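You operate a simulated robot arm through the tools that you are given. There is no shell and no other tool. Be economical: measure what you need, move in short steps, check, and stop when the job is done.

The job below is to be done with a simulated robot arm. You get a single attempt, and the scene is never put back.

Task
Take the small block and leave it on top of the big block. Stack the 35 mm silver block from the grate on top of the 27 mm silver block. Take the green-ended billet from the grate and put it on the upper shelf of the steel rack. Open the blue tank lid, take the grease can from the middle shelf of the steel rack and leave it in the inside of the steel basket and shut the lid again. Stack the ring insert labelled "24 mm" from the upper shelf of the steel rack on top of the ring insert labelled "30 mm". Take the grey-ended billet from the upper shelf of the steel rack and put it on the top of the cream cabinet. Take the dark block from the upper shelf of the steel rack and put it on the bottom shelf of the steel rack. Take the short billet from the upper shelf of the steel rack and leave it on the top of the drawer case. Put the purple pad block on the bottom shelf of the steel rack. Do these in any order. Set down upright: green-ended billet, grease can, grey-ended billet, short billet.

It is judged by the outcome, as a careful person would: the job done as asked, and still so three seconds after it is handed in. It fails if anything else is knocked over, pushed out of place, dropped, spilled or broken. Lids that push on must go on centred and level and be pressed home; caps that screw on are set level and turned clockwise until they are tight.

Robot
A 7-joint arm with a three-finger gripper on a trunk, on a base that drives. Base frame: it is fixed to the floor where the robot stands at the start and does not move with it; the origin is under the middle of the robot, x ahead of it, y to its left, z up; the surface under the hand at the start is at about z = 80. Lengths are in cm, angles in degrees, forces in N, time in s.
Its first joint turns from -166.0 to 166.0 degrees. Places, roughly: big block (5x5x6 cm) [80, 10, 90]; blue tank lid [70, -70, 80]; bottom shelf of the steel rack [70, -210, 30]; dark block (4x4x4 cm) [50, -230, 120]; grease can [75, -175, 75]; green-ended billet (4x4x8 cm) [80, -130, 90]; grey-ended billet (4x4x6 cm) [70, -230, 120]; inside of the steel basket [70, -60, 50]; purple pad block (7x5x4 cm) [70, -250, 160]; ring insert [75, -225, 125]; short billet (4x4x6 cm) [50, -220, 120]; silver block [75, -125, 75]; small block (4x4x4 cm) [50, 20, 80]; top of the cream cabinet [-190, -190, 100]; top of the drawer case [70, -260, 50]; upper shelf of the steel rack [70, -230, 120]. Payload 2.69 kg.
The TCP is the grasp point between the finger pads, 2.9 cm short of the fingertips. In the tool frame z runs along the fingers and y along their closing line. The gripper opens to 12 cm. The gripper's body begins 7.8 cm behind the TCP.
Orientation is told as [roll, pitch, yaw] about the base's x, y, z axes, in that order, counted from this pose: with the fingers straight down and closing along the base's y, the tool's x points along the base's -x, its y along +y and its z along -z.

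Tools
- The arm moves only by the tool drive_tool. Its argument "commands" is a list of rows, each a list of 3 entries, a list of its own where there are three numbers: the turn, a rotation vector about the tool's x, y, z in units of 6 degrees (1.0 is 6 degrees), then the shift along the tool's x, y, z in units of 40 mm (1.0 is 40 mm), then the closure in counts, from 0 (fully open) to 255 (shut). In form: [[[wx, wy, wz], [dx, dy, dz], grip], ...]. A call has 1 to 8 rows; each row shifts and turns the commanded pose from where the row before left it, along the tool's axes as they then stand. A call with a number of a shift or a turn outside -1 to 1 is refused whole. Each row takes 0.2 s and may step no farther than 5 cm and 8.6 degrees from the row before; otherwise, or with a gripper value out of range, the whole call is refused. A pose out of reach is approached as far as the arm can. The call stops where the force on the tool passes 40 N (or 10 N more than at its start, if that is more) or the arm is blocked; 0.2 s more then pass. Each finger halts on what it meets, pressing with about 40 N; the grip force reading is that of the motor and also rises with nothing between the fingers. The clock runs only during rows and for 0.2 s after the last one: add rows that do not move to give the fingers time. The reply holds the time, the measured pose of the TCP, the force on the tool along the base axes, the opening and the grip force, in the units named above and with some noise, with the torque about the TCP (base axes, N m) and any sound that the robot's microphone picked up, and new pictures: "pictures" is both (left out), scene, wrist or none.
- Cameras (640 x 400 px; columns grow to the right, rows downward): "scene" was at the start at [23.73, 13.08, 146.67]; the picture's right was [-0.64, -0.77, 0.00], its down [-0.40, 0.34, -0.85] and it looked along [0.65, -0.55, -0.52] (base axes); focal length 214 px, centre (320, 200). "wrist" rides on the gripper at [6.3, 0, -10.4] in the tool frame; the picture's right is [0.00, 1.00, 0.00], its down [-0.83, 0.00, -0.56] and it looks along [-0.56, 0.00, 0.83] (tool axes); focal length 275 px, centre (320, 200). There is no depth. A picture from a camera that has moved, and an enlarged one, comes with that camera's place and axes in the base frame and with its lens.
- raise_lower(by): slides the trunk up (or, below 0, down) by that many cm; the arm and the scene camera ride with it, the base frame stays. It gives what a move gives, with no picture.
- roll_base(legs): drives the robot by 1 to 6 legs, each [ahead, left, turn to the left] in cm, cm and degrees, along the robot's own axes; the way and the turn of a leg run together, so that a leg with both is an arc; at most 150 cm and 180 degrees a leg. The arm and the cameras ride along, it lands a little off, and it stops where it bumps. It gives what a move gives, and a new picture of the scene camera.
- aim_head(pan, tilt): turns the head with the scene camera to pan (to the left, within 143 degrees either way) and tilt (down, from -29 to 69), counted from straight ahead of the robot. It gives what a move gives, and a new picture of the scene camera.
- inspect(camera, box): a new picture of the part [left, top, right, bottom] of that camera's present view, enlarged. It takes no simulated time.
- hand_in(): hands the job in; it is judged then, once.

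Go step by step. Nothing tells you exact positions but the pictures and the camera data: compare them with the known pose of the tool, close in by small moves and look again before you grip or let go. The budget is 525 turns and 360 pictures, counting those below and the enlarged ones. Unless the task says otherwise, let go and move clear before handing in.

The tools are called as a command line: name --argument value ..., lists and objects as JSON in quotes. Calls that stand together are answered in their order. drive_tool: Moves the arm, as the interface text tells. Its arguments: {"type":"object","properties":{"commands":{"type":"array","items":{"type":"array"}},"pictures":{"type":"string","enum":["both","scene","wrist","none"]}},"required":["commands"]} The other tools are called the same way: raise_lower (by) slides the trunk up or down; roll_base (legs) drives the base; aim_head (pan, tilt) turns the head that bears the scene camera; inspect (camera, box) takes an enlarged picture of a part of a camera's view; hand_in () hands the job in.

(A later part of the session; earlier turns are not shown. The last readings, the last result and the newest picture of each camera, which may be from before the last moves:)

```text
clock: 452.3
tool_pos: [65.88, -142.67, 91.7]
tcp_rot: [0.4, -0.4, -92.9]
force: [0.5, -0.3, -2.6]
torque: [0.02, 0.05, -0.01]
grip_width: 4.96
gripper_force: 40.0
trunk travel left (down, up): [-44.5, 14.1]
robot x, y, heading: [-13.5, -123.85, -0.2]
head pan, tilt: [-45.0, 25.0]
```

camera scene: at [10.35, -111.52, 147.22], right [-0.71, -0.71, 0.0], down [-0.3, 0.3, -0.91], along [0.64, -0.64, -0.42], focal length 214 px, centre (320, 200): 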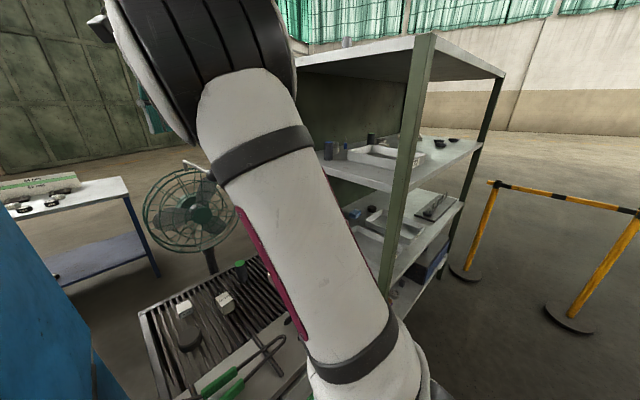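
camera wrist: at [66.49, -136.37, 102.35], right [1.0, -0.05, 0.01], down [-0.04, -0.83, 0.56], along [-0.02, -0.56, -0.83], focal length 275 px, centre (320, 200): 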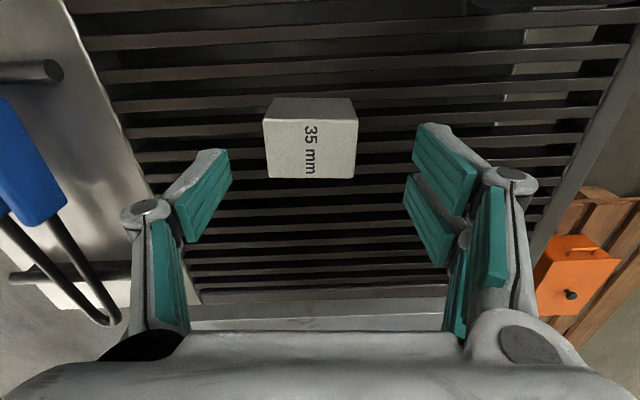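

drive_tool --commands '[[[0, 0, 0], [0, 0, -1], 255], [[0, 0, 0], [0, 0, -1], 255], [[0, 0, 0], [0.5, 0.2, -0.9], 255], [[0, 0, 0], [1, 0.36, -0.3], 255], [[0, 0, 0], [1, 0.36, 0], 255], [[0, 0, 0], [1, 0.36, 0], 255], [[0, 0, 0], [1, 0.36, 0], 255], [[0, 0, 0], [1, 0.36, 0], 255]]' --pictures "wrist"

```text
clock: 454.1
tool_pos: [74.87, -121.1, 104.13]
tcp_rot: [0.3, -0.6, -93.0]
force: [-0.2, -0.7, -1.9]
torque: [0.06, 0.0, 0.0]
grip_width: 4.94
gripper_force: 40.1
trunk travel left (down, up): [-44.5, 14.1]
robot x, y, heading: [-13.42, -123.98, -0.3]
head pan, tilt: [-45.0, 25.0]
camera wrist: at [75.11, -114.73, 114.61], right [1.0, -0.05, 0.01], down [-0.04, -0.83, 0.56], along [-0.02, -0.56, -0.83], focal length 275 px, centre (320, 200)
```

wrist: 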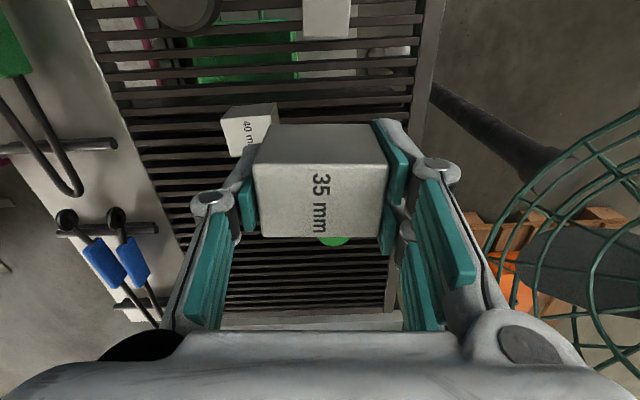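

27 mm block at (75.8, −114.6), top ≈87. Move over it and lower to contact.

drive_tool --commands '[[[0, 0, 0], [0.81, 0.07, 0], 255], [[0, 0, 0], [0.81, 0.07, 0], 255], [[0, 0, 0], [0, 0, 0.9], 255], [[0, 0, 0], [0, 0, 0.9], 255], [[0, 0, 0], [0, 0, 0.7], 255]]' --pictures "wrist"

```text
clock: 455.3
tool_pos: [75.73, -114.55, 94.24]
tcp_rot: [0.4, -0.4, -92.9]
force: [-1.0, -0.2, -1.8]
torque: [0.02, 0.0, 0.01]
grip_width: 4.96
gripper_force: 40.3
trunk travel left (down, up): [-44.5, 14.1]
robot x, y, heading: [-13.8, -123.99, -0.2]
head pan, tilt: [-45.0, 25.0]
camera wrist: at [75.9, -108.18, 104.58], right [1.0, -0.04, 0.01], down [-0.04, -0.83, 0.56], along [-0.02, -0.56, -0.83], focal length 275 px, centre (320, 200)
```

wrist: 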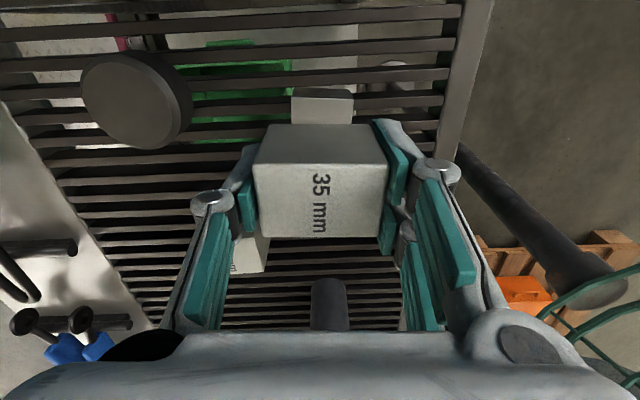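

drive_tool --commands '[[[0, 0, 0], [0.05, 0, 0.6], 255], [[0, 0, 0], [0, 0, 0.15], 255], [[0, 0, 0], [0, 0, 0.06], 255], [[0, 0, 0], [0, 0, 0.05], 255], [[0, 0, 0], [0, 0, 0.05], 255]]' --pictures "none"

```text
clock: 456.5
tool_pos: [75.76, -114.45, 90.69]
tcp_rot: [0.3, -0.5, -93.0]
force: [0.6, -1.2, -3.1]
torque: [0.01, 0.02, 0.02]
grip_width: 4.95
gripper_force: 39.9
trunk travel left (down, up): [-44.5, 14.1]
robot x, y, heading: [-13.6, -124.11, -0.0]
head pan, tilt: [-45.0, 25.0]
```

drive_tool --commands '[[[0, 0, 0], [0, 0, 0.06], 255], [[0, 0, 0], [0, 0, 0.05], 255], [[0, 0, 0], [0, 0, 0.05], 255]]' --pictures "none"

```text
clock: 457.3
tool_pos: [75.82, -114.41, 90.0]
tcp_rot: [0.4, -0.5, -92.9]
force: [-0.5, 0.9, -1.7]
torque: [-0.02, 0.0, -0.02]
grip_width: 4.94
gripper_force: 40.0
trunk travel left (down, up): [-44.5, 14.1]
robot x, y, heading: [-13.48, -123.81, -0.1]
head pan, tilt: [-45.0, 25.0]
```

drive_tool --commands '[[[0, 0, 0], [0, 0, 0.05], 255], [[0, 0, 0], [0, 0, 0.05], 255], [[0, 0, 0], [0, 0, 0.05], 255]]' --pictures "none"

```text
clock: 458.1
tool_pos: [75.81, -114.48, 89.6]
tcp_rot: [0.5, -0.5, -92.8]
force: [-2.3, -0.3, 9.0]
torque: [-0.03, 0.14, 0.01]
grip_width: 4.94
gripper_force: 39.6
trunk travel left (down, up): [-44.5, 14.1]
robot x, y, heading: [-13.46, -123.82, -0.2]
head pan, tilt: [-45.0, 25.0]
```

Contact. Release and rise, then check.

drive_tool --commands '[[[0, 0, 0], [0, 0, -0.02], 255], [[0, 0, 0], [0, 0, 0], 120], [[0, 0, 0], [0, 0, 0], 100], [[0, 0, 0], [0, 0, -0.5], 100], [[0, 0, 0], [0, 0, -0.9], 100], [[0, 0, 0], [0, 0, -0.9], 100], [[0, 0, 0], [-0.5, 0, -0.9], 100], [[0, 0, 0], [-0.8, 0, -0.4], 100]]' --pictures "wrist"

```text
clock: 459.9
tool_pos: [75.56, -119.37, 103.92]
tcp_rot: [0.4, -0.5, -92.7]
force: [-0.3, 0.2, 0.7]
torque: [-0.04, -0.01, -0.01]
grip_width: 7.29
gripper_force: 0.1
trunk travel left (down, up): [-44.5, 14.1]
robot x, y, heading: [-13.31, -124.02, -0.3]
head pan, tilt: [-45.0, 25.0]
camera wrist: at [75.63, -113.0, 114.28], right [1.0, -0.04, 0.01], down [-0.04, -0.83, 0.56], along [-0.02, -0.56, -0.83], focal length 275 px, centre (320, 200)
```

wrist: 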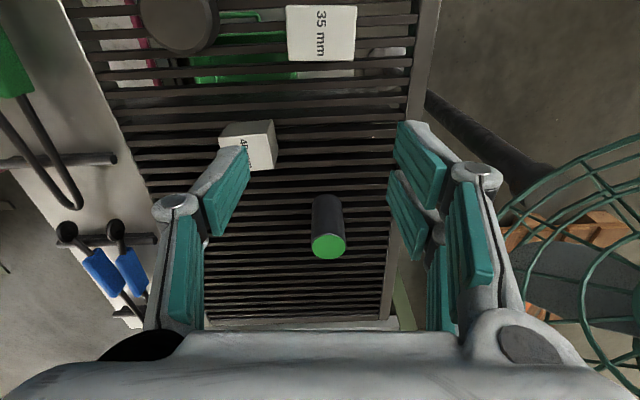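

Silver stack stands. Now the green-ended billet at ≈(76, −135): descend and grip low.

drive_tool --commands '[[[0, 0, 0], [-0.9, 0.05, -0.2], 85], [[0, 0, 0], [-0.95, 0.05, 0], 85], [[0, 0, 0], [-0.95, 0.05, 0], 85], [[0, 0, 0], [-0.95, 0.05, 0], 85], [[0, 0, 0], [-0.1, 0, 0.8], 85]]' --pictures "wrist"

```text
clock: 461.1
tool_pos: [75.59, -134.94, 101.52]
tcp_rot: [0.5, -0.5, -92.8]
force: [0.4, 0.2, 0.4]
torque: [-0.02, 0.01, 0.02]
grip_width: 8.03
gripper_force: 0.0
trunk travel left (down, up): [-44.5, 14.1]
robot x, y, heading: [-13.38, -123.89, 0.2]
head pan, tilt: [-45.0, 25.0]
camera wrist: at [75.69, -128.56, 111.95], right [1.0, -0.04, 0.01], down [-0.04, -0.83, 0.56], along [-0.02, -0.56, -0.83], focal length 275 px, centre (320, 200)
```

wrist: 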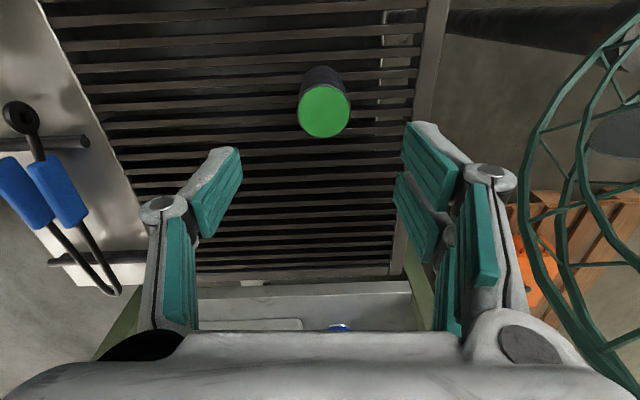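

drive_tool --commands '[[[0, 0, 0], [0, 0.06, 0.95], 85], [[0, 0, 0], [0, 0, 0.95], 85], [[0, 0, 0], [0, 0, 0.95], 85], [[0, 0, 0], [0, 0, 0.6], 85], [[0, 0, 0], [0, 0, 0.2], 85], [[0, 0, 0], [0, 0, 0], 200], [[0, 0, 0], [0, 0, 0], 255], [[0, 0, 0], [0, 0, 0], 255]]' --pictures "none"

drive_tool --commands '[[[0, 0, 0], [0, 0, -0.5], 255], [[0, 0, 0], [0, 0, -1], 255], [[0, 0, 0], [0, 0, -1], 255], [[0, 0, 0], [0, 0, -1], 255], [[0, 0, 0], [0, 0, -1], 255], [[0, 0, 0], [0, 0, -1], 255], [[0, 0, 0], [0, 0, -1], 255], [[0, 0, 0], [0, 0, -1], 255]]' --pictures "none"

```text
clock: 462.9
tool_pos: [75.83, -135.13, 87.0]
tcp_rot: [0.4, -0.6, -92.8]
force: [0.3, 0.9, 1.3]
torque: [0.01, -0.06, -0.03]
grip_width: 3.94
gripper_force: 39.9
trunk travel left (down, up): [-44.5, 14.1]
robot x, y, heading: [-13.74, -123.51, -0.3]
head pan, tilt: [-45.0, 25.0]
```

```text
clock: 464.7
tool_pos: [75.57, -134.76, 117.06]
tcp_rot: [0.5, -0.4, -92.9]
force: [0.4, 0.3, -8.8]
torque: [-0.08, 0.07, 0.0]
grip_width: 3.95
gripper_force: 40.0
trunk travel left (down, up): [-44.5, 14.1]
robot x, y, heading: [-13.51, -123.39, -0.3]
head pan, tilt: [-45.0, 25.0]
```

Held. Back the base 9 cm, then swing the arm to the robot's right-front.

roll_base --legs '[[-9, 0, 0.3]]'

drive_tool --commands '[[[0, 0, 0], [-0.5, -0.7, -0.5], 255], [[0, 0, 0], [-0.5, -0.7, -0.5], 255], [[0, 0, 0], [-0.6, -0.73, -0.5], 255], [[0, 0, 0], [-0.66, -0.73, -0.4], 255], [[0, 0, 0], [-0.66, -0.73, -0.4], 255], [[0, 0, 0], [-0.66, -0.73, -0.4], 255], [[0, 0, 0], [-0.66, -0.73, -0.4], 255], [[0, 0, 0], [-0.66, -0.73, -0.4], 255]]' --pictures "none"

drive_tool --commands '[[[0, 0, 0], [-0.66, -0.73, -0.2], 255], [[0, 0, 0], [-0.66, -0.73, -0.2], 255], [[0, 0, 0], [-0.66, -0.73, 0], 255], [[0, 0, 0], [-0.66, -0.73, 0], 255], [[0, 0, 0], [-0.66, -0.73, 0], 255], [[0, 0, 0], [-0.66, -0.73, 0], 255]]' --pictures "none"

```text
clock: 465.8
tool_pos: [66.59, -134.44, 117.1]
tcp_rot: [0.5, -0.5, -92.6]
force: [-0.3, -0.6, -6.8]
torque: [-0.03, -0.03, -0.01]
grip_width: 3.92
gripper_force: 40.2
trunk travel left (down, up): [-44.5, 14.1]
robot x, y, heading: [-22.63, -123.74, 0.3]
head pan, tilt: [-45.0, 25.0]
camera scene: at [1.3, -111.4, 147.21], right [-0.7, -0.71, 0.0], down [-0.3, 0.3, -0.91], along [0.64, -0.64, -0.42], focal length 214 px, centre (320, 200)
```

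scene: 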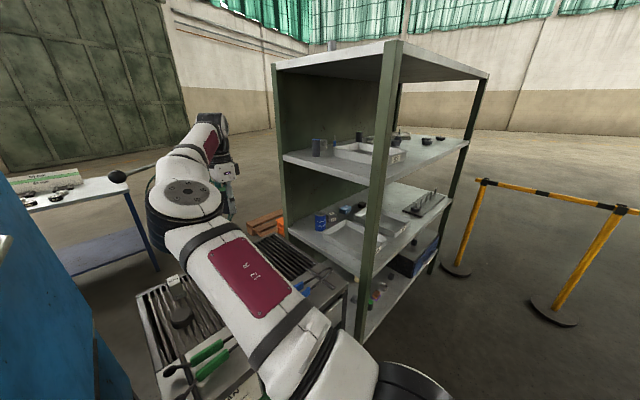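

```text
clock: 467.6
tool_pos: [42.11, -149.45, 131.64]
tcp_rot: [0.4, -0.5, -92.5]
force: [0.7, 0.5, -8.5]
torque: [-0.1, 0.04, 0.0]
grip_width: 3.95
gripper_force: 40.1
out of reach, approached as far as the arm can: row 7
trunk travel left (down, up): [-44.5, 14.1]
robot x, y, heading: [-22.29, -124.01, 0.3]
head pan, tilt: [-45.0, 25.0]
```

```text
clock: 469.0
tool_pos: [35.94, -153.17, 134.19]
tcp_rot: [0.6, -0.7, -92.6]
force: [-0.9, -0.2, -7.4]
torque: [-0.03, 0.01, 0.06]
grip_width: 3.94
gripper_force: 40.1
out of reach, approached as far as the arm can: row 2, 3, 4, 5, 6
trunk travel left (down, up): [-44.5, 14.1]
robot x, y, heading: [-22.44, -123.9, -0.0]
head pan, tilt: [-45.0, 25.0]
```

Arm can't fold more, so I'll turn the base −25° for the pass along the rack, then straighten further back — all in one drive.

roll_base --legs '[[7, 0, 0], [0, 0, -25], [33, -70.7, 0], [-13.8, -13, 0], [0, 0, 25]]'

```text
clock: 477.5
tool_pos: [25.01, -237.24, 134.03]
tcp_rot: [0.7, -0.7, -92.5]
force: [-0.6, -0.9, -7.5]
torque: [-0.05, 0.0, -0.02]
grip_width: 3.94
gripper_force: 40.3
trunk travel left (down, up): [-44.5, 14.1]
robot x, y, heading: [-33.18, -207.93, 0.3]
head pan, tilt: [-45.0, 25.0]
camera scene: at [-9.65, -195.47, 147.22], right [-0.71, -0.71, 0.0], down [-0.3, 0.3, -0.91], along [0.64, -0.64, -0.42], focal length 214 px, centre (320, 200)
```

scene: 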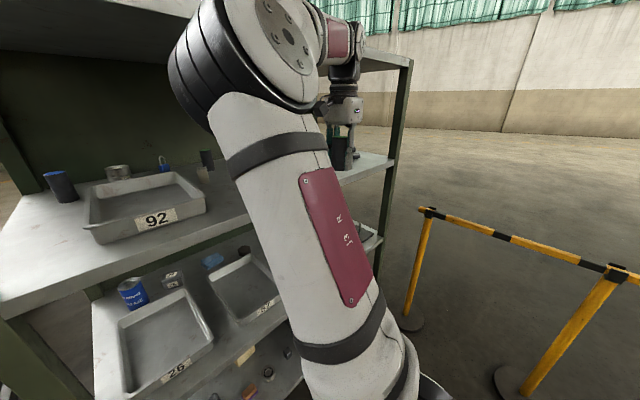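

Lower to z≈127.5 and carry the billet in to (46, −229).

drive_tool --commands '[[[0, 0, 0], [0, 0, 0.8], 255], [[0, 0, 0], [0, 0, 0.8], 255], [[0, 0, 0], [0.38, 0.86, 0], 255], [[0, 0, 0], [0.38, 0.86, 0], 255], [[0, 0, 0], [0.38, 0.86, 0], 255]]' --pictures "none"

drive_tool --commands '[[[0, 0, 0], [0.38, 0.86, 0], 255], [[0, 0, 0], [0.38, 0.86, 0], 255], [[0, 0, 0], [0.38, 0.86, 0], 255]]' --pictures "wrist"

```text
clock: 478.7
tool_pos: [35.61, -233.19, 127.82]
tcp_rot: [0.6, -0.7, -92.7]
force: [-1.1, -1.0, -7.9]
torque: [0.01, -0.06, 0.0]
grip_width: 3.95
gripper_force: 40.2
trunk travel left (down, up): [-44.5, 14.1]
robot x, y, heading: [-33.63, -207.81, -0.0]
head pan, tilt: [-45.0, 25.0]
```

```text
clock: 479.5
tool_pos: [43.91, -227.38, 127.63]
tcp_rot: [0.6, -0.7, -92.5]
force: [-0.6, 0.7, -7.7]
torque: [-0.03, -0.02, 0.03]
grip_width: 3.92
gripper_force: 40.4
out of reach, approached as far as the arm can: row 1, 2
trunk travel left (down, up): [-44.5, 14.1]
robot x, y, heading: [-33.34, -207.84, 0.3]
head pan, tilt: [-45.0, 25.0]
camera wrist: at [44.07, -220.99, 137.88], right [1.0, -0.04, 0.01], down [-0.04, -0.82, 0.57], along [-0.01, -0.57, -0.82], focal length 275 px, centre (320, 200)
```

wrist: 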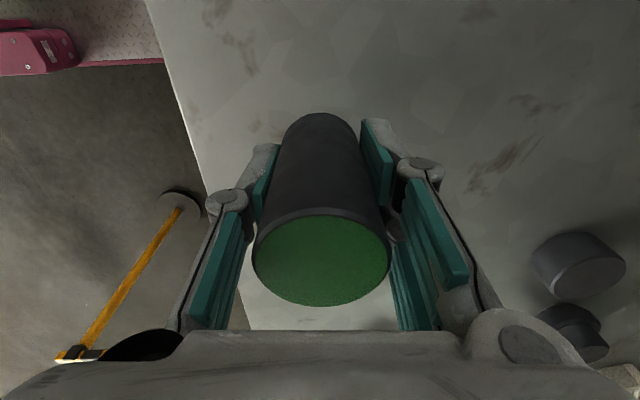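

drive_tool --commands '[[[0, 0, 0], [0, 0.05, 0.12], 255], [[0, 0, 0], [0, 0, 0.08], 255], [[0, 0, 0], [0, 0, 0.06], 255], [[0, 0, 0], [0, 0, 0.06], 255]]' --pictures "none"

```text
clock: 480.5
tool_pos: [44.2, -227.44, 126.24]
tcp_rot: [0.6, -0.6, -92.5]
force: [0.4, -0.9, -7.8]
torque: [-0.01, 0.0, -0.01]
grip_width: 3.96
gripper_force: 40.3
trunk travel left (down, up): [-44.5, 14.1]
robot x, y, heading: [-33.1, -207.78, 0.1]
head pan, tilt: [-45.0, 25.0]
```

drive_tool --commands '[[[0, 0, 0], [0, 0, 0.05], 255], [[0, 0, 0], [0, 0, 0.05], 255], [[0, 0, 0], [0, 0, 0.05], 255]]' --pictures "none"

```text
clock: 481.3
tool_pos: [44.26, -227.42, 125.59]
tcp_rot: [0.6, -0.7, -92.5]
force: [0.8, -0.1, -7.6]
torque: [-0.02, 0.0, 0.02]
grip_width: 3.96
gripper_force: 39.6
trunk travel left (down, up): [-44.5, 14.1]
robot x, y, heading: [-33.08, -207.74, 0.2]
head pan, tilt: [-45.0, 25.0]
```

drive_tool --commands '[[[0, 0, 0], [0, 0, 0.05], 255], [[0, 0, 0], [0, 0, 0.05], 255], [[0, 0, 0], [0, 0, 0.05], 255]]' --pictures "none"

```text
clock: 482.1
tool_pos: [44.15, -227.49, 125.05]
tcp_rot: [0.6, -0.8, -92.6]
force: [-0.2, -0.8, -7.0]
torque: [-0.04, -0.02, -0.02]
grip_width: 3.9
gripper_force: 40.2
trunk travel left (down, up): [-44.5, 14.1]
robot x, y, heading: [-33.13, -208.02, 0.3]
head pan, tilt: [-45.0, 25.0]
```

drive_tool --commands '[[[0, 0, 0], [0, 0, 0.05], 255], [[0, 0, 0], [0, 0, 0.05], 255], [[0, 0, 0], [0, 0, 0.05], 255], [[0, 0, 0], [0, 0, 0.04], 255]]' --pictures "none"

```text
clock: 483.1
tool_pos: [44.22, -227.48, 124.92]
tcp_rot: [1.0, -1.0, -92.5]
force: [-5.8, 4.7, 7.0]
torque: [0.15, 0.26, 0.05]
grip_width: 3.95
gripper_force: 39.5
trunk travel left (down, up): [-44.5, 14.1]
robot x, y, heading: [-33.45, -207.81, 0.1]
head pan, tilt: [-45.0, 25.0]
stopped in row 4: the force on the tool passed its limit at 44 N (the readings are from after the stop); the commanded pose is now the measured one
```

Contact. Release, then rise just clear of the billet and slide out.

drive_tool --commands '[[[0, 0, 0], [0, 0, -0.03], 255], [[0, 0, 0], [0, 0, 0], 160], [[0, 0, 0], [0, 0, 0], 85], [[0, 0, 0], [0, 0, 0], 85]]' --pictures "wrist"

```text
clock: 484.1
tool_pos: [44.29, -227.54, 124.93]
tcp_rot: [1.1, -0.8, -92.5]
force: [-0.5, 0.4, -0.5]
torque: [0.02, -0.02, 0.04]
grip_width: 8.0
gripper_force: 0.2
trunk travel left (down, up): [-44.5, 14.1]
robot x, y, heading: [-33.37, -207.35, 0.3]
head pan, tilt: [-45.0, 25.0]
camera wrist: at [44.27, -221.08, 135.22], right [1.0, -0.04, 0.02], down [-0.04, -0.82, 0.57], along [-0.01, -0.57, -0.82], focal length 275 px, centre (320, 200)
```

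wrist: 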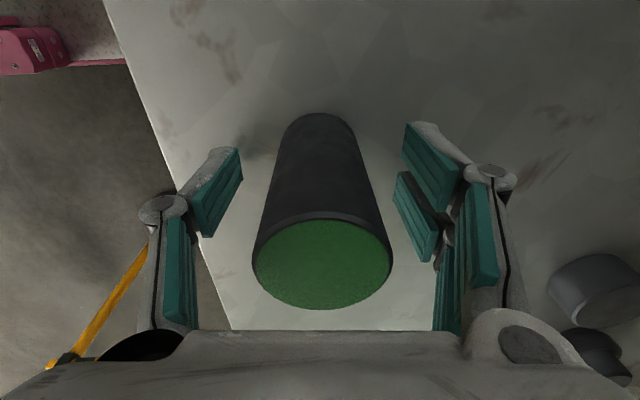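

Billet stands. Slide the hand sideways (+y) off it, then out to the front.

drive_tool --commands '[[[0, 0, 0], [0.3, 0, -0.1], 85], [[0, 0, 0], [0.6, 0, -0.2], 85], [[0, 0, 0], [0.8, 0, -0.2], 85], [[0, 0, 0], [0.6, 0, -0.1], 85]]' --pictures "none"

drive_tool --commands '[[[0, 0, 0], [0, -0.8, 0], 85], [[0, 0, 0], [0, -0.8, 0], 85], [[0, 0, 0], [0, -0.8, 0], 85], [[0, 0, 0], [0, -0.8, 0], 85], [[0, 0, 0], [0, -0.8, 0], 85]]' --pictures "wrist"

```text
clock: 485.1
tool_pos: [44.63, -218.36, 127.25]
tcp_rot: [1.1, -0.9, -92.5]
force: [-0.3, -0.4, -0.4]
torque: [0.03, -0.02, 0.01]
grip_width: 8.0
gripper_force: 0.0
trunk travel left (down, up): [-44.5, 14.1]
robot x, y, heading: [-33.36, -208.04, 0.0]
head pan, tilt: [-45.0, 25.0]
```

```text
clock: 486.3
tool_pos: [28.64, -217.7, 126.84]
tcp_rot: [0.9, -0.9, -92.4]
force: [0.6, 0.8, -0.9]
torque: [-0.03, 0.06, 0.0]
grip_width: 7.99
gripper_force: 0.0
trunk travel left (down, up): [-44.5, 14.1]
robot x, y, heading: [-33.24, -207.44, 0.2]
head pan, tilt: [-45.0, 25.0]
camera wrist: at [28.68, -211.18, 137.18], right [1.0, -0.04, 0.02], down [-0.04, -0.82, 0.57], along [-0.01, -0.57, -0.82], focal length 275 px, centre (320, 200)
```

wrist: 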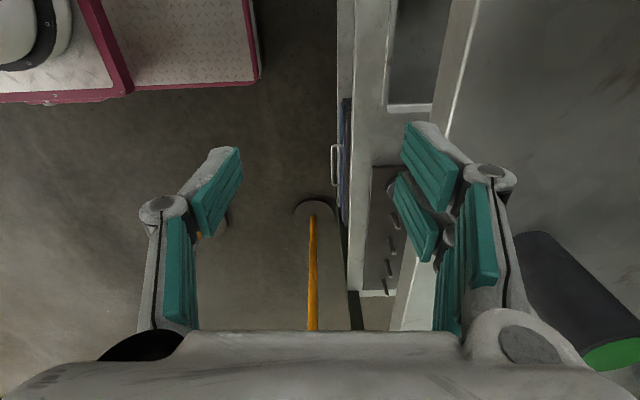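

Billet placed. Now for the grease can on the middle shelf: lower the hand outside the rack and turn it to yaw 0.

drive_tool --commands '[[[0, 0, -1], [0, -0.4, 0.3], 85], [[0, 0, -1], [0, 0, 0], 85], [[0, 0, -1], [0, 0, 0], 85], [[0, 0, -1], [0, 0, 0], 85], [[0, 0, -1], [0, 0, 0], 85], [[0, 0, -1], [0, 0, 0], 85], [[0, 0, -1], [0, 0, 0], 85], [[0, 0, -1], [0, 0, 0], 85]]' --pictures "none"

drive_tool --commands '[[[0, 0, -1], [0, 0, 0.5], 85], [[0, 0, -1], [0, 0, 0.5], 85], [[0, 0, -1], [0, 0, 0.5], 85], [[0, 0, -1], [0, 0, 0.5], 85], [[0, 0, -1], [0, 0, 0.5], 85], [[0, 0, -1], [0, 0, 0.5], 85], [[0, 0, 0], [0, 0, 0.9], 85], [[0, 0, 0], [0, 0, 0.9], 85]]' --pictures "none"

drive_tool --commands '[[[0, 0, 0], [0, 0.5, 0.8], 64], [[0, 0, 0], [0, 0.5, 0.8], 64], [[0, 0, 0], [0, 0.5, 0.8], 64], [[0, 0, 0], [0, 0.5, 0.8], 64]]' --pictures "wrist"

```text
clock: 488.1
tool_pos: [27.18, -217.49, 125.64]
tcp_rot: [0.0, -1.2, -44.3]
force: [0.2, 1.0, 0.7]
torque: [0.02, 0.0, -0.01]
grip_width: 8.0
gripper_force: 0.0
trunk travel left (down, up): [-44.5, 14.1]
robot x, y, heading: [-33.46, -207.82, 0.2]
head pan, tilt: [-45.0, 25.0]
```

```text
clock: 489.9
tool_pos: [31.11, -197.5, 105.96]
tcp_rot: [-0.7, -1.0, -8.5]
force: [0.7, 0.3, 0.8]
torque: [-0.01, 0.01, -0.01]
grip_width: 7.98
gripper_force: 0.1
out of reach, approached as far as the arm can: row 1, 2, 3, 4, 5, 6
trunk travel left (down, up): [-44.5, 14.1]
robot x, y, heading: [-33.62, -208.09, 0.3]
head pan, tilt: [-45.0, 25.0]
```

```text
clock: 490.9
tool_pos: [32.13, -188.35, 94.89]
tcp_rot: [-1.2, -1.3, -8.8]
force: [0.4, -0.8, 0.7]
torque: [0.05, 0.01, -0.01]
grip_width: 8.97
gripper_force: 0.1
out of reach, approached as far as the arm can: row 3, 4
trunk travel left (down, up): [-44.5, 14.1]
robot x, y, heading: [-33.45, -207.9, -0.0]
head pan, tilt: [-45.0, 25.0]
camera wrist: at [25.77, -187.11, 105.15], right [0.15, 0.99, -0.02], down [0.81, -0.11, 0.57], along [0.56, -0.1, -0.82], focal length 275 px, centre (320, 200)
```

wrist: 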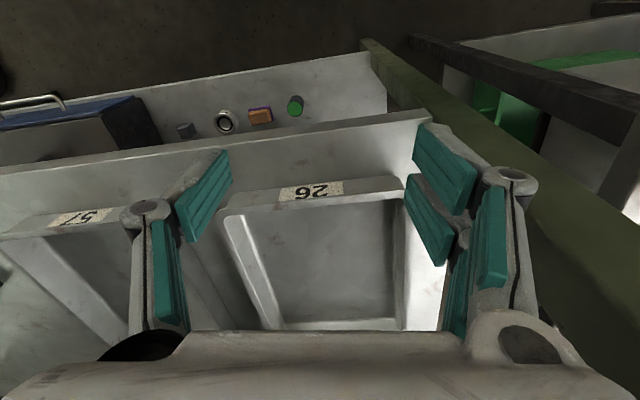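

drive_tool --commands '[[[-0.2, -0.8, 0], [0, 0, 0.3], 64], [[0, -0.8, 0], [0, 0, 0.3], 64], [[0, -0.8, 0], [0, 0, 0.3], 64], [[0, -0.8, 0], [0, 0, 0.3], 64], [[0, -0.8, 0], [0, 0, 0.2], 64]]' --pictures "none"

roll_base --legs '[[12, 0, 0]]'

inspect --camera "wrist" --box '[0, 0, 640, 400]'

```text
clock: 492.1
tool_pos: [32.98, -186.21, 92.84]
tcp_rot: [0.1, -25.2, -8.6]
force: [0.5, -0.1, 0.7]
torque: [0.04, 0.01, -0.03]
grip_width: 9.0
gripper_force: 0.1
out of reach, approached as far as the arm can: row 1, 2, 3, 4, 5
trunk travel left (down, up): [-44.5, 14.1]
robot x, y, heading: [-33.13, -207.95, 0.2]
head pan, tilt: [-45.0, 25.0]
```

```text
clock: 493.3
tool_pos: [43.8, -186.07, 92.67]
tcp_rot: [-0.4, -24.6, -8.2]
force: [-0.2, 0.5, 0.9]
torque: [0.02, -0.02, 0.01]
grip_width: 9.02
gripper_force: 0.0
trunk travel left (down, up): [-44.5, 14.1]
robot x, y, heading: [-21.66, -207.65, 0.2]
head pan, tilt: [-45.0, 25.0]
camera scene: at [1.79, -195.41, 147.32], right [-0.7, -0.71, 0.0], down [-0.3, 0.3, -0.91], along [0.64, -0.64, -0.42], focal length 214 px, centre (320, 200)
```

scene: 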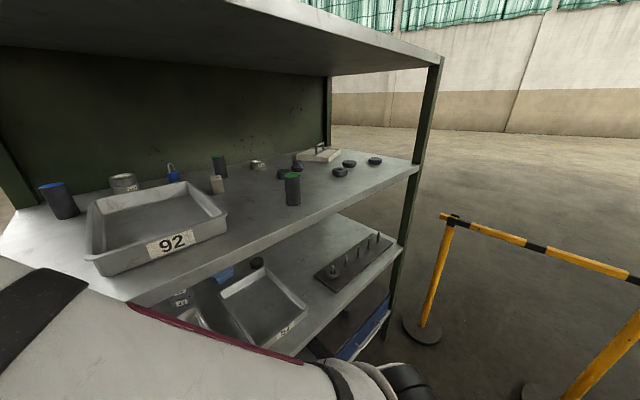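

```text
1.00 times, centred on (320, 200) of wrist (not enlarged: the box is as wide or as high as the picture)
camera zoom: at [33.89, -184.67, 99.57], right [0.14, 0.99, -0.01], down [0.52, -0.07, 0.85], along [0.84, -0.12, -0.52], focal length 275 px, centre (320, 200)
```

zoom: 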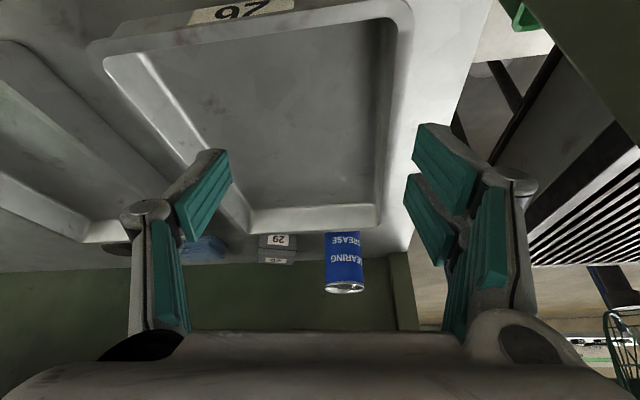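

Grease can at ≈(78, −187), top ≈88.5. Advance the base 8 cm more, then reach in.

roll_base --legs '[[8, 0, 0]]'

drive_tool --commands '[[[0, 0, 0], [-0.8, 0.1, 0.35], 64], [[0, 0, 0], [-0.8, 0.1, 0.35], 64], [[0, 0, 0], [-0.8, 0.1, 0.35], 64], [[0, 0, 0], [-0.8, 0.1, 0.37], 64], [[0, 0, 0], [-0.8, 0.1, 0.37], 64]]' --pictures "wrist"

```text
clock: 494.1
tool_pos: [43.42, -186.17, 91.37]
tcp_rot: [-1.8, -22.2, -6.5]
force: [-0.3, 0.7, -0.3]
torque: [0.0, -0.02, 0.0]
grip_width: 8.98
gripper_force: 0.2
trunk travel left (down, up): [-44.5, 14.1]
robot x, y, heading: [-20.03, -207.98, 0.4]
head pan, tilt: [-45.0, 25.0]
stopped in leg 1: the robot was blocked; the commanded pose is now the measured one
camera scene: at [3.71, -195.41, 147.21], right [-0.7, -0.71, 0.0], down [-0.3, 0.3, -0.91], along [0.64, -0.64, -0.42], focal length 214 px, centre (320, 200)
```

scene: 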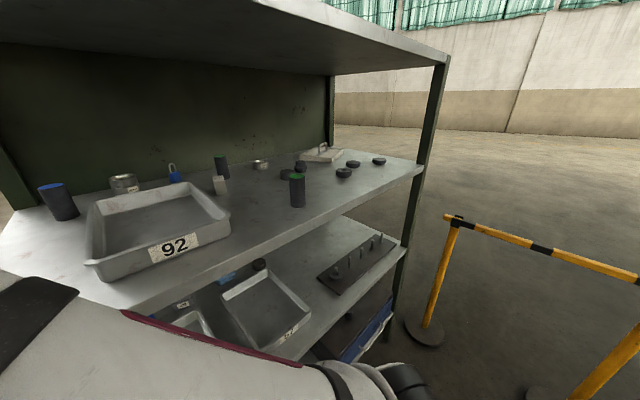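

```text
clock: 494.9
tool_pos: [40.64, -188.04, 87.21]
tcp_rot: [-9.4, -13.0, -5.0]
force: [0.1, -0.1, -0.2]
torque: [0.01, -0.01, 0.04]
grip_width: 9.01
gripper_force: 0.0
trunk travel left (down, up): [-44.5, 14.1]
robot x, y, heading: [-20.85, -206.09, 1.8]
head pan, tilt: [-45.0, 25.0]
stopped in row 3: the arm was blocked; the commanded pose is now the measured one
camera wrist: at [32.39, -185.67, 95.77], right [0.12, 0.98, -0.16], down [0.69, 0.03, 0.72], along [0.71, -0.19, -0.68], focal length 275 px, centre (320, 200)
```

wrist: 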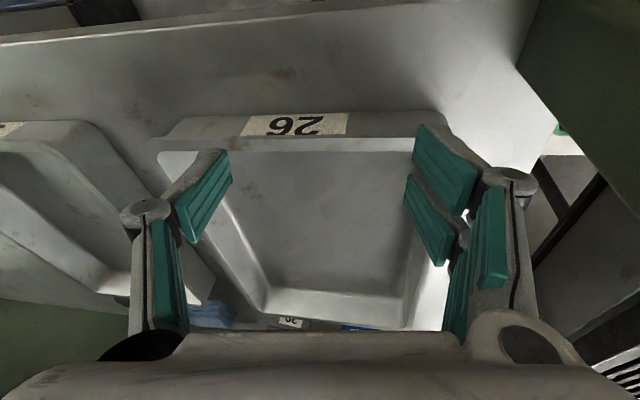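

The forearm is against the upper shelf's edge. Back out, lower the trunk so the arm comes in from below that edge.

roll_base --legs '[[-14, 0, -1.5]]'

raise_lower --by -30

drive_tool --commands '[[[0.5, -0.7, 0], [0, 0, -0.7], 64], [[0.5, -0.7, 0], [0, 0, -0.8], 64], [[0.5, -0.6, 0], [0, 0, -0.9], 64], [[0, 0, 0], [-0.4, 0, -0.9], 64], [[0, 0, 0], [-0.4, 0, -0.9], 64], [[0, 0, 0], [-0.4, 0, -0.9], 64], [[0, 0, 0], [-0.4, 0, -0.9], 64]]' --pictures "none"

```text
clock: 496.2
tool_pos: [28.31, -190.49, 87.44]
tcp_rot: [-9.0, -13.4, -7.5]
force: [-0.4, -0.4, 0.6]
torque: [-0.02, -0.02, -0.01]
grip_width: 9.01
gripper_force: 0.1
trunk travel left (down, up): [-44.5, 14.1]
robot x, y, heading: [-34.86, -206.47, 0.5]
head pan, tilt: [-45.0, 25.0]
camera scene: at [-11.38, -193.89, 147.21], right [-0.7, -0.71, 0.0], down [-0.3, 0.3, -0.91], along [0.64, -0.64, -0.42], focal length 214 px, centre (320, 200)
```

scene: 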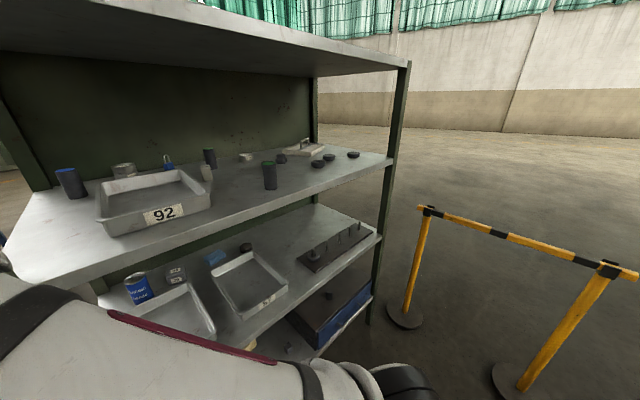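

```text
clock: 497.6
tool_pos: [32.95, -190.02, 76.37]
tcp_rot: [-9.3, -12.4, -7.0]
force: [-7.1, 0.3, 2.9]
torque: [0.13, 0.03, 0.29]
grip_width: 9.4
gripper_force: 0.7
trunk travel left (down, up): [-33.6, 25.0]
robot x, y, heading: [-35.15, -206.44, 0.3]
head pan, tilt: [-45.0, 25.0]
stopped: the force on the tool passed its limit at 44 N (the readings are from after the stop); the commanded pose is now the measured one
```

```text
clock: 498.9
tool_pos: [34.12, -190.91, 94.75]
tcp_rot: [-19.5, -24.3, -13.4]
force: [-1.2, -0.4, 0.3]
torque: [-0.01, 0.03, -0.01]
grip_width: 8.98
gripper_force: 0.0
trunk travel left (down, up): [-33.6, 25.0]
robot x, y, heading: [-35.17, -206.17, 0.6]
head pan, tilt: [-45.0, 25.0]
stopped in row 6: the arm was blocked; the commanded pose is now the measured one
```

This approach is cramped. I'll instead take the can from the rack's open left side, reaching over the end of the grate table. First raise, level the tool, and turn it to yaw −90°.

raise_lower --by 11

drive_tool --commands '[[[-1, 0.7, 0], [0.3, 0, -0.6], 128], [[-1, 0.7, 0], [0.3, 0, -0.8], 128], [[-0.9, 0.7, 0.3], [0.3, 0, -0.8], 128], [[0, 0.7, 0.8], [0.2, 0, -0.9], 128], [[0, 0.6, 0.8], [0.2, -0.2, -0.9], 128], [[0, 0, 1], [0, -0.3, -0.8], 128], [[0, 0, 1], [0, -0.3, -0.6], 128], [[0, 0, 1], [0, -0.3, 0], 128]]' --pictures "none"

drive_tool --commands '[[[0, 0, 1], [0, -0.3, 0], 128], [[0, 0, 1], [0, -0.3, 0], 128], [[0, 0, 1], [-0.3, -0.3, 0], 128], [[0, 0, 1], [-0.5, -0.3, 0], 128], [[0, 0, 1], [-0.5, -0.3, 0], 128], [[0, 0, 1], [-0.6, -0.3, 0], 128], [[0, 0, 1], [-0.6, -0.3, 0], 128], [[0, 0, 0.5], [-0.6, -0.3, 0], 128]]' --pictures "none"

```text
clock: 500.4
tool_pos: [34.12, -190.77, 105.56]
tcp_rot: [-19.5, -24.2, -13.2]
force: [1.0, -0.1, -0.1]
torque: [0.04, -0.01, 0.0]
grip_width: 8.99
gripper_force: 0.1
trunk travel left (down, up): [-44.6, 14.0]
robot x, y, heading: [-35.1, -206.08, 0.3]
head pan, tilt: [-45.0, 25.0]
```

```text
clock: 501.6
tool_pos: [28.06, -193.67, 119.15]
tcp_rot: [-0.6, -5.1, -37.4]
force: [0.9, 0.0, -0.5]
torque: [-0.06, -0.01, 0.0]
grip_width: 5.96
gripper_force: 0.1
trunk travel left (down, up): [-44.6, 14.0]
robot x, y, heading: [-35.11, -206.0, 0.5]
head pan, tilt: [-45.0, 25.0]
stopped in row 6: the arm was blocked; the commanded pose is now the measured one
```

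```text
clock: 503.4
tool_pos: [25.13, -209.39, 119.9]
tcp_rot: [3.4, -3.6, -81.8]
force: [0.1, 0.8, 0.5]
torque: [-0.04, -0.01, 0.01]
grip_width: 5.97
gripper_force: 0.0
trunk travel left (down, up): [-44.6, 14.0]
robot x, y, heading: [-34.89, -206.23, 0.2]
head pan, tilt: [-45.0, 25.0]
```

drive_tool --commands '[[[0.5, 0.5, 0], [-0.93, 0, -0.5], 128], [[0, 0, 0], [-0.93, 0, -0.5], 128], [[0, 0, 0], [-0.93, 0, -0.5], 128], [[0, 0, 0], [-0.93, 0, -0.5], 128], [[0, 0, 0], [-0.93, 0, -0.5], 128], [[0, 0, 0], [-0.93, 0, -0.5], 128], [[0, 0, 0], [-0.93, 0, -0.3], 128]]' --pictures "none"

```text
clock: 505.0
tool_pos: [28.21, -233.26, 132.98]
tcp_rot: [0.3, -0.6, -81.7]
force: [0.7, 0.0, -0.2]
torque: [0.03, 0.01, 0.04]
grip_width: 5.96
gripper_force: 0.0
out of reach, approached as far as the arm can: row 7
trunk travel left (down, up): [-44.6, 14.0]
robot x, y, heading: [-35.32, -206.0, 0.3]
head pan, tilt: [-45.0, 25.0]
```

Drive back past the rack (base turned −32° on the way) to the grate's front.

roll_base --legs '[[0, 0, -32], [12.8, 15, 0], [-43.5, 69.5, 0], [0, 0, 32]]'

```text
clock: 513.7
tool_pos: [46.77, -144.62, 133.03]
tcp_rot: [0.3, -0.8, -81.4]
force: [0.3, -0.7, -0.8]
torque: [-0.01, 0.01, 0.01]
grip_width: 6.0
gripper_force: 0.0
trunk travel left (down, up): [-44.6, 14.0]
robot x, y, heading: [-16.45, -118.33, 0.8]
head pan, tilt: [-45.0, 25.0]
camera scene: at [6.98, -105.63, 147.28], right [-0.7, -0.72, 0.0], down [-0.3, 0.3, -0.91], along [0.65, -0.63, -0.42], focal length 214 px, centre (320, 200)
```

scene: 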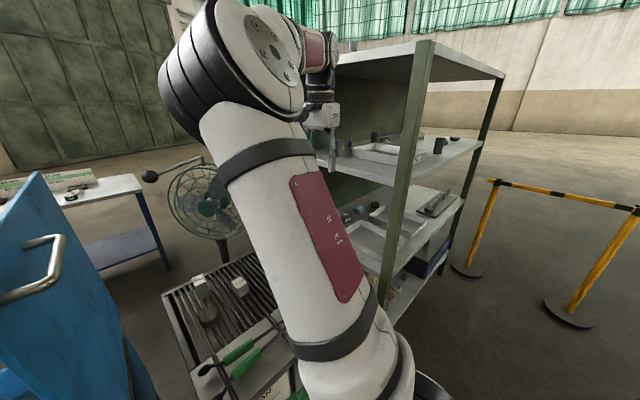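

roll_base --legs '[[1, -20, -0.8]]'

drive_tool --commands '[[[0, -0.7, -0.7], [0, 0, 0], 64], [[0, -0.7, -0.7], [0, 0, 0], 64], [[0, -0.7, -0.7], [0, 0, 0], 64], [[0, -0.8, -0.6], [0, 0, 0], 64], [[0, -1, 0], [0, 0, 0], 64], [[0, -1, 0], [0, 0, 0], 64], [[0, -1, 0], [0, 0, 0], 64], [[0, -1, 0], [0, 0, 0], 64]]' --pictures "none"

```text
clock: 515.3
tool_pos: [47.53, -165.67, 133.05]
tcp_rot: [0.3, -0.7, -82.2]
force: [-0.4, 0.6, -0.1]
torque: [0.01, 0.02, 0.0]
grip_width: 5.96
gripper_force: 0.1
trunk travel left (down, up): [-44.6, 14.0]
robot x, y, heading: [-15.78, -138.32, -0.3]
head pan, tilt: [-45.0, 25.0]
camera scene: at [8.27, -126.14, 147.28], right [-0.71, -0.7, 0.0], down [-0.3, 0.3, -0.91], along [0.64, -0.64, -0.42], focal length 214 px, centre (320, 200)
```

scene: 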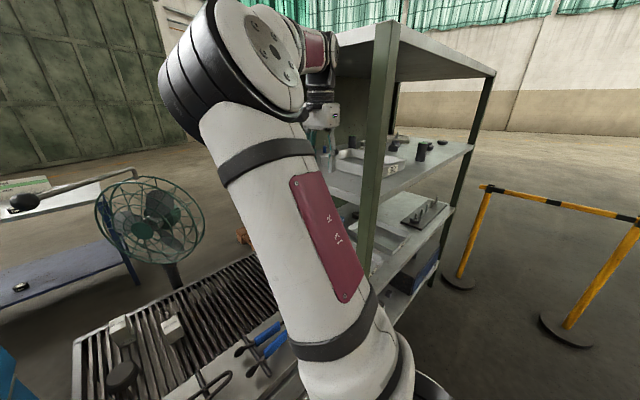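

```text
clock: 517.1
tool_pos: [47.49, -165.88, 133.04]
tcp_rot: [-3.0, -42.0, -64.4]
force: [0.5, -0.9, -1.2]
torque: [0.01, -0.01, 0.01]
grip_width: 8.99
gripper_force: 0.1
trunk travel left (down, up): [-44.6, 14.0]
robot x, y, heading: [-15.46, -138.28, -0.2]
head pan, tilt: [-45.0, 25.0]
```

drive_tool --commands '[[[-0.5, -0.5, 0], [0.3, 0.5, 0.85], 64], [[0, 0, 0], [0.3, 0.5, 0.85], 64], [[0, 0, 0], [0.3, 0.5, 0.85], 64], [[0, 0, 0], [0.3, 0.5, 0.85], 64], [[0, 0, 0], [0.3, 0.5, 0.85], 64], [[0, 0, 0], [0.3, 0.5, 0.85], 64], [[0, 0, 0], [0.3, 0.5, 0.85], 64], [[0, 0, 0], [0.3, 0.5, 0.85], 64]]' --pictures "wrist"

```text
clock: 518.9
tool_pos: [67.17, -169.91, 106.82]
tcp_rot: [0.2, -44.9, -64.3]
force: [-1.9, -0.5, 1.3]
torque: [0.05, 0.0, 0.02]
grip_width: 9.0
gripper_force: 0.1
trunk travel left (down, up): [-44.6, 14.0]
robot x, y, heading: [-15.04, -138.35, -0.1]
head pan, tilt: [-45.0, 25.0]
camera wrist: at [62.06, -159.27, 109.79], right [0.9, 0.44, 0.0], down [0.09, -0.17, 0.98], along [0.43, -0.88, -0.2], focal length 275 px, centre (320, 200)
```

wrist: 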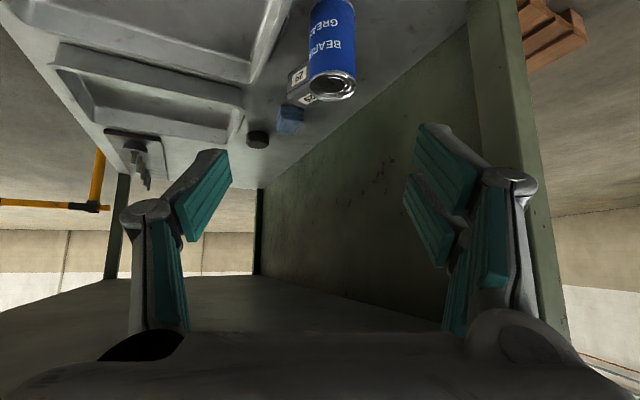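

Can at (77.5, −187.8), top 88. Move in along the tool axis.

drive_tool --commands '[[[0, 0, 0], [0.5, 0.38, 0.6], 64], [[0, 0, 0], [0.1, 0, 0.9], 64], [[0, 0, 0], [0, 0, 0.9], 64], [[0, 0, 0], [0, 0, 0.9], 64], [[0, 0, 0], [0, 0, 0.9], 64], [[0, 0, 0], [0, 0, 0.9], 64]]' --pictures "wrist"

```text
clock: 520.3
tool_pos: [74.29, -173.83, 92.47]
tcp_rot: [-0.2, -45.0, -64.3]
force: [0.5, 0.1, 0.0]
torque: [0.03, -0.01, -0.02]
grip_width: 8.96
gripper_force: 0.0
out of reach, approached as far as the arm can: row 3, 4, 5, 6
trunk travel left (down, up): [-44.6, 14.0]
robot x, y, heading: [-15.61, -138.71, 0.1]
head pan, tilt: [-45.0, 25.0]
camera wrist: at [69.14, -163.06, 95.41], right [0.9, 0.43, -0.01], down [0.09, -0.17, 0.98], along [0.42, -0.88, -0.2], focal length 275 px, centre (320, 200)
```

wrist: 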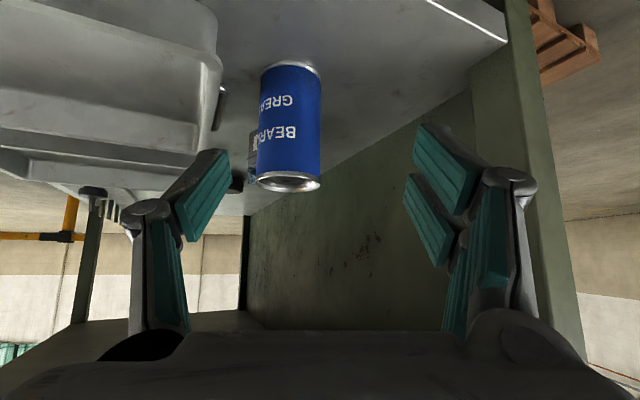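

Reach limit; move the base 10 cm right (fingertips are above the can's top), then finish.

roll_base --legs '[[1, -10, 0]]'

drive_tool --commands '[[[0, 0, 0], [0, 0, 0], 40]]' --pictures "wrist"

```text
clock: 521.4
tool_pos: [75.17, -183.84, 92.53]
tcp_rot: [-0.1, -45.0, -64.4]
force: [-0.3, -0.4, -0.2]
torque: [0.0, 0.02, 0.03]
grip_width: 8.99
gripper_force: 0.0
trunk travel left (down, up): [-44.6, 14.0]
robot x, y, heading: [-14.62, -148.48, -0.2]
head pan, tilt: [-45.0, 25.0]
camera scene: at [9.25, -136.17, 147.28], right [-0.71, -0.7, 0.0], down [-0.3, 0.3, -0.91], along [0.64, -0.64, -0.42], focal length 214 px, centre (320, 200)
```

scene: 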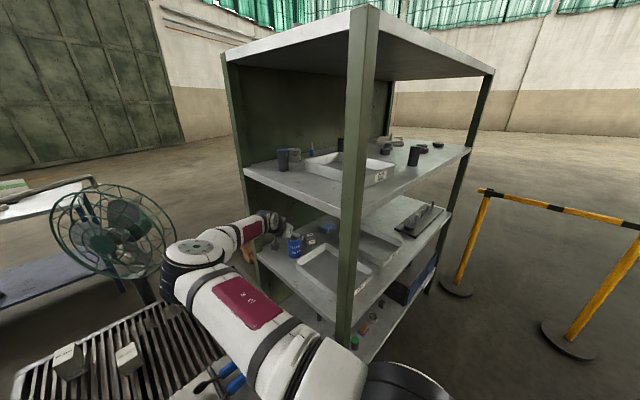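

```text
clock: 521.8
tool_pos: [75.27, -183.94, 92.46]
tcp_rot: [-0.2, -45.0, -64.5]
force: [0.3, 0.0, 0.4]
torque: [0.02, -0.01, 0.0]
grip_width: 10.12
gripper_force: 0.2
trunk travel left (down, up): [-44.6, 14.0]
robot x, y, heading: [-14.43, -147.96, -0.5]
head pan, tilt: [-45.0, 25.0]
camera wrist: at [70.08, -173.14, 95.43], right [0.9, 0.43, -0.01], down [0.09, -0.17, 0.98], along [0.42, -0.88, -0.2], focal length 275 px, centre (320, 200)
```

wrist: 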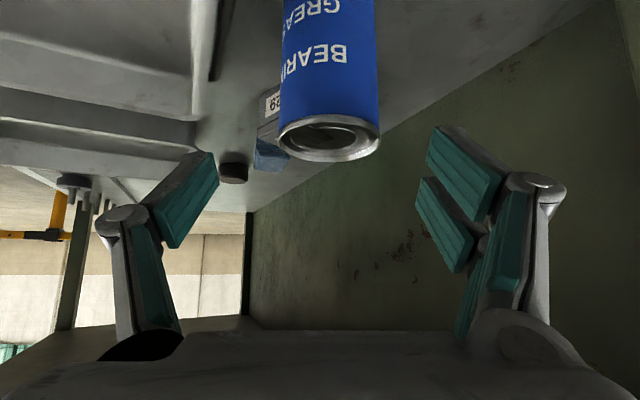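

drive_tool --commands '[[[0, 0, 0], [0.33, 0.07, 0.7], 40], [[0, 0, 0], [0.33, 0.07, 0.7], 40], [[0, 0, 0], [0.33, 0, 0.7], 40], [[0, 0, 0], [0, 0, 0], 200], [[0, 0, 0], [0, 0, 0], 255], [[0, 0, 0], [0, 0, 0], 255]]' --pictures "wrist"

```text
clock: 523.2
tool_pos: [73.9, -182.0, 86.08]
tcp_rot: [-0.2, -45.1, -64.3]
force: [-1.3, 1.1, 0.2]
torque: [0.04, 0.04, -0.02]
grip_width: 0.03
gripper_force: 28.6
out of reach, approached as far as the arm can: row 1, 2, 3
trunk travel left (down, up): [-44.6, 14.0]
robot x, y, heading: [-14.81, -148.3, -0.3]
head pan, tilt: [-45.0, 25.0]
camera wrist: at [68.77, -171.24, 88.93], right [0.9, 0.43, -0.01], down [0.09, -0.17, 0.98], along [0.42, -0.88, -0.19], focal length 275 px, centre (320, 200)
```

wrist: 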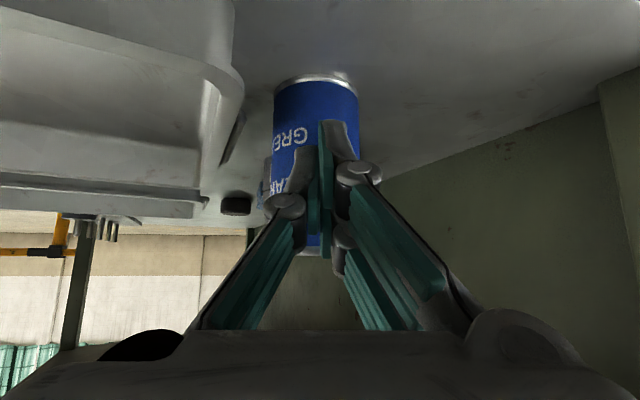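

Fell short of the can by ~7 cm (untouched). Reopen, bring the base closer in that direction.

drive_tool --commands '[[[0, 0, 0], [0, 0, 0], 40], [[0, 0, 0], [0, 0, 0], 40], [[0, 0, 0], [0, 0, 0], 40]]' --pictures "none"

roll_base --legs '[[3, -6, 0]]'

drive_tool --commands '[[[0, 0, 0], [0.3, 0, 0.3], 40], [[0, 0, 0], [0.1, 0, 0.1], 40]]' --pictures "wrist"

```text
clock: 524.0
tool_pos: [73.91, -181.84, 85.96]
tcp_rot: [-0.1, -45.2, -64.5]
force: [-0.7, 0.2, -0.1]
torque: [0.0, 0.01, 0.02]
grip_width: 10.12
gripper_force: 0.0
trunk travel left (down, up): [-44.6, 14.0]
robot x, y, heading: [-14.58, -148.36, -0.3]
head pan, tilt: [-45.0, 25.0]
```

```text
clock: 525.0
tool_pos: [76.85, -188.14, 86.14]
tcp_rot: [0.0, -45.1, -64.5]
force: [0.7, 0.6, -1.1]
torque: [0.0, 0.0, 0.0]
grip_width: 10.11
gripper_force: 0.2
trunk travel left (down, up): [-44.6, 14.0]
robot x, y, heading: [-11.5, -154.42, -0.0]
head pan, tilt: [-45.0, 25.0]
camera scene: at [12.25, -142.29, 147.28], right [-0.71, -0.7, 0.0], down [-0.3, 0.3, -0.91], along [0.64, -0.64, -0.42], focal length 214 px, centre (320, 200)
```

scene: 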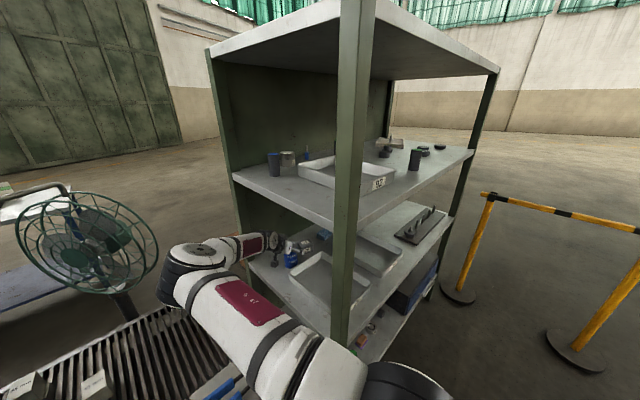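

```text
clock: 525.6
tool_pos: [76.34, -187.49, 84.28]
tcp_rot: [0.0, -45.2, -64.5]
force: [0.0, 0.2, 0.5]
torque: [-0.01, -0.01, 0.0]
grip_width: 10.1
gripper_force: 0.1
out of reach, approached as far as the arm can: row 1
trunk travel left (down, up): [-44.6, 14.0]
robot x, y, heading: [-11.35, -154.26, -0.1]
head pan, tilt: [-45.0, 25.0]
camera wrist: at [71.22, -176.68, 87.13], right [0.9, 0.43, 0.0], down [0.09, -0.17, 0.98], along [0.42, -0.89, -0.19], focal length 275 px, centre (320, 200)
```

wrist: 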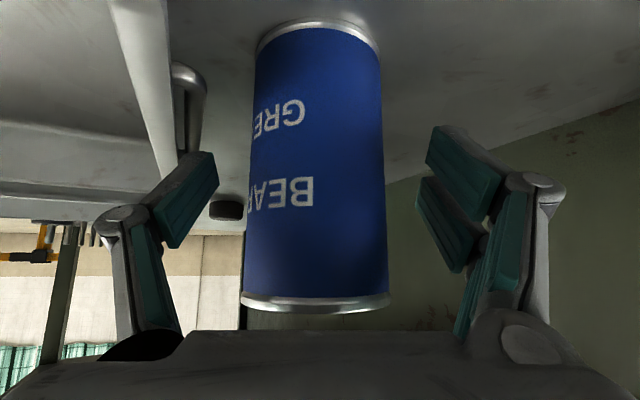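

The can is between the fingers. Close and lift slightly.

drive_tool --commands '[[[0, 0, 0], [0, 0, 0], 150], [[0, 0, 0], [0, 0, 0], 255], [[0, 0, 0], [0, 0, 0], 255], [[0, 0, 0], [-0.2, 0, -0.2], 255], [[0, 0, 0], [-0.3, 0, -0.3], 255], [[0, 0, 0], [-0.3, 0, -0.5], 255]]' --pictures "none"

```text
clock: 527.0
tool_pos: [76.25, -186.92, 89.01]
tcp_rot: [-0.1, -45.0, -64.4]
force: [0.0, 1.1, -3.5]
torque: [0.03, 0.03, 0.0]
grip_width: 5.83
gripper_force: 39.9
trunk travel left (down, up): [-44.6, 14.0]
robot x, y, heading: [-11.63, -154.19, -0.4]
head pan, tilt: [-45.0, 25.0]
```

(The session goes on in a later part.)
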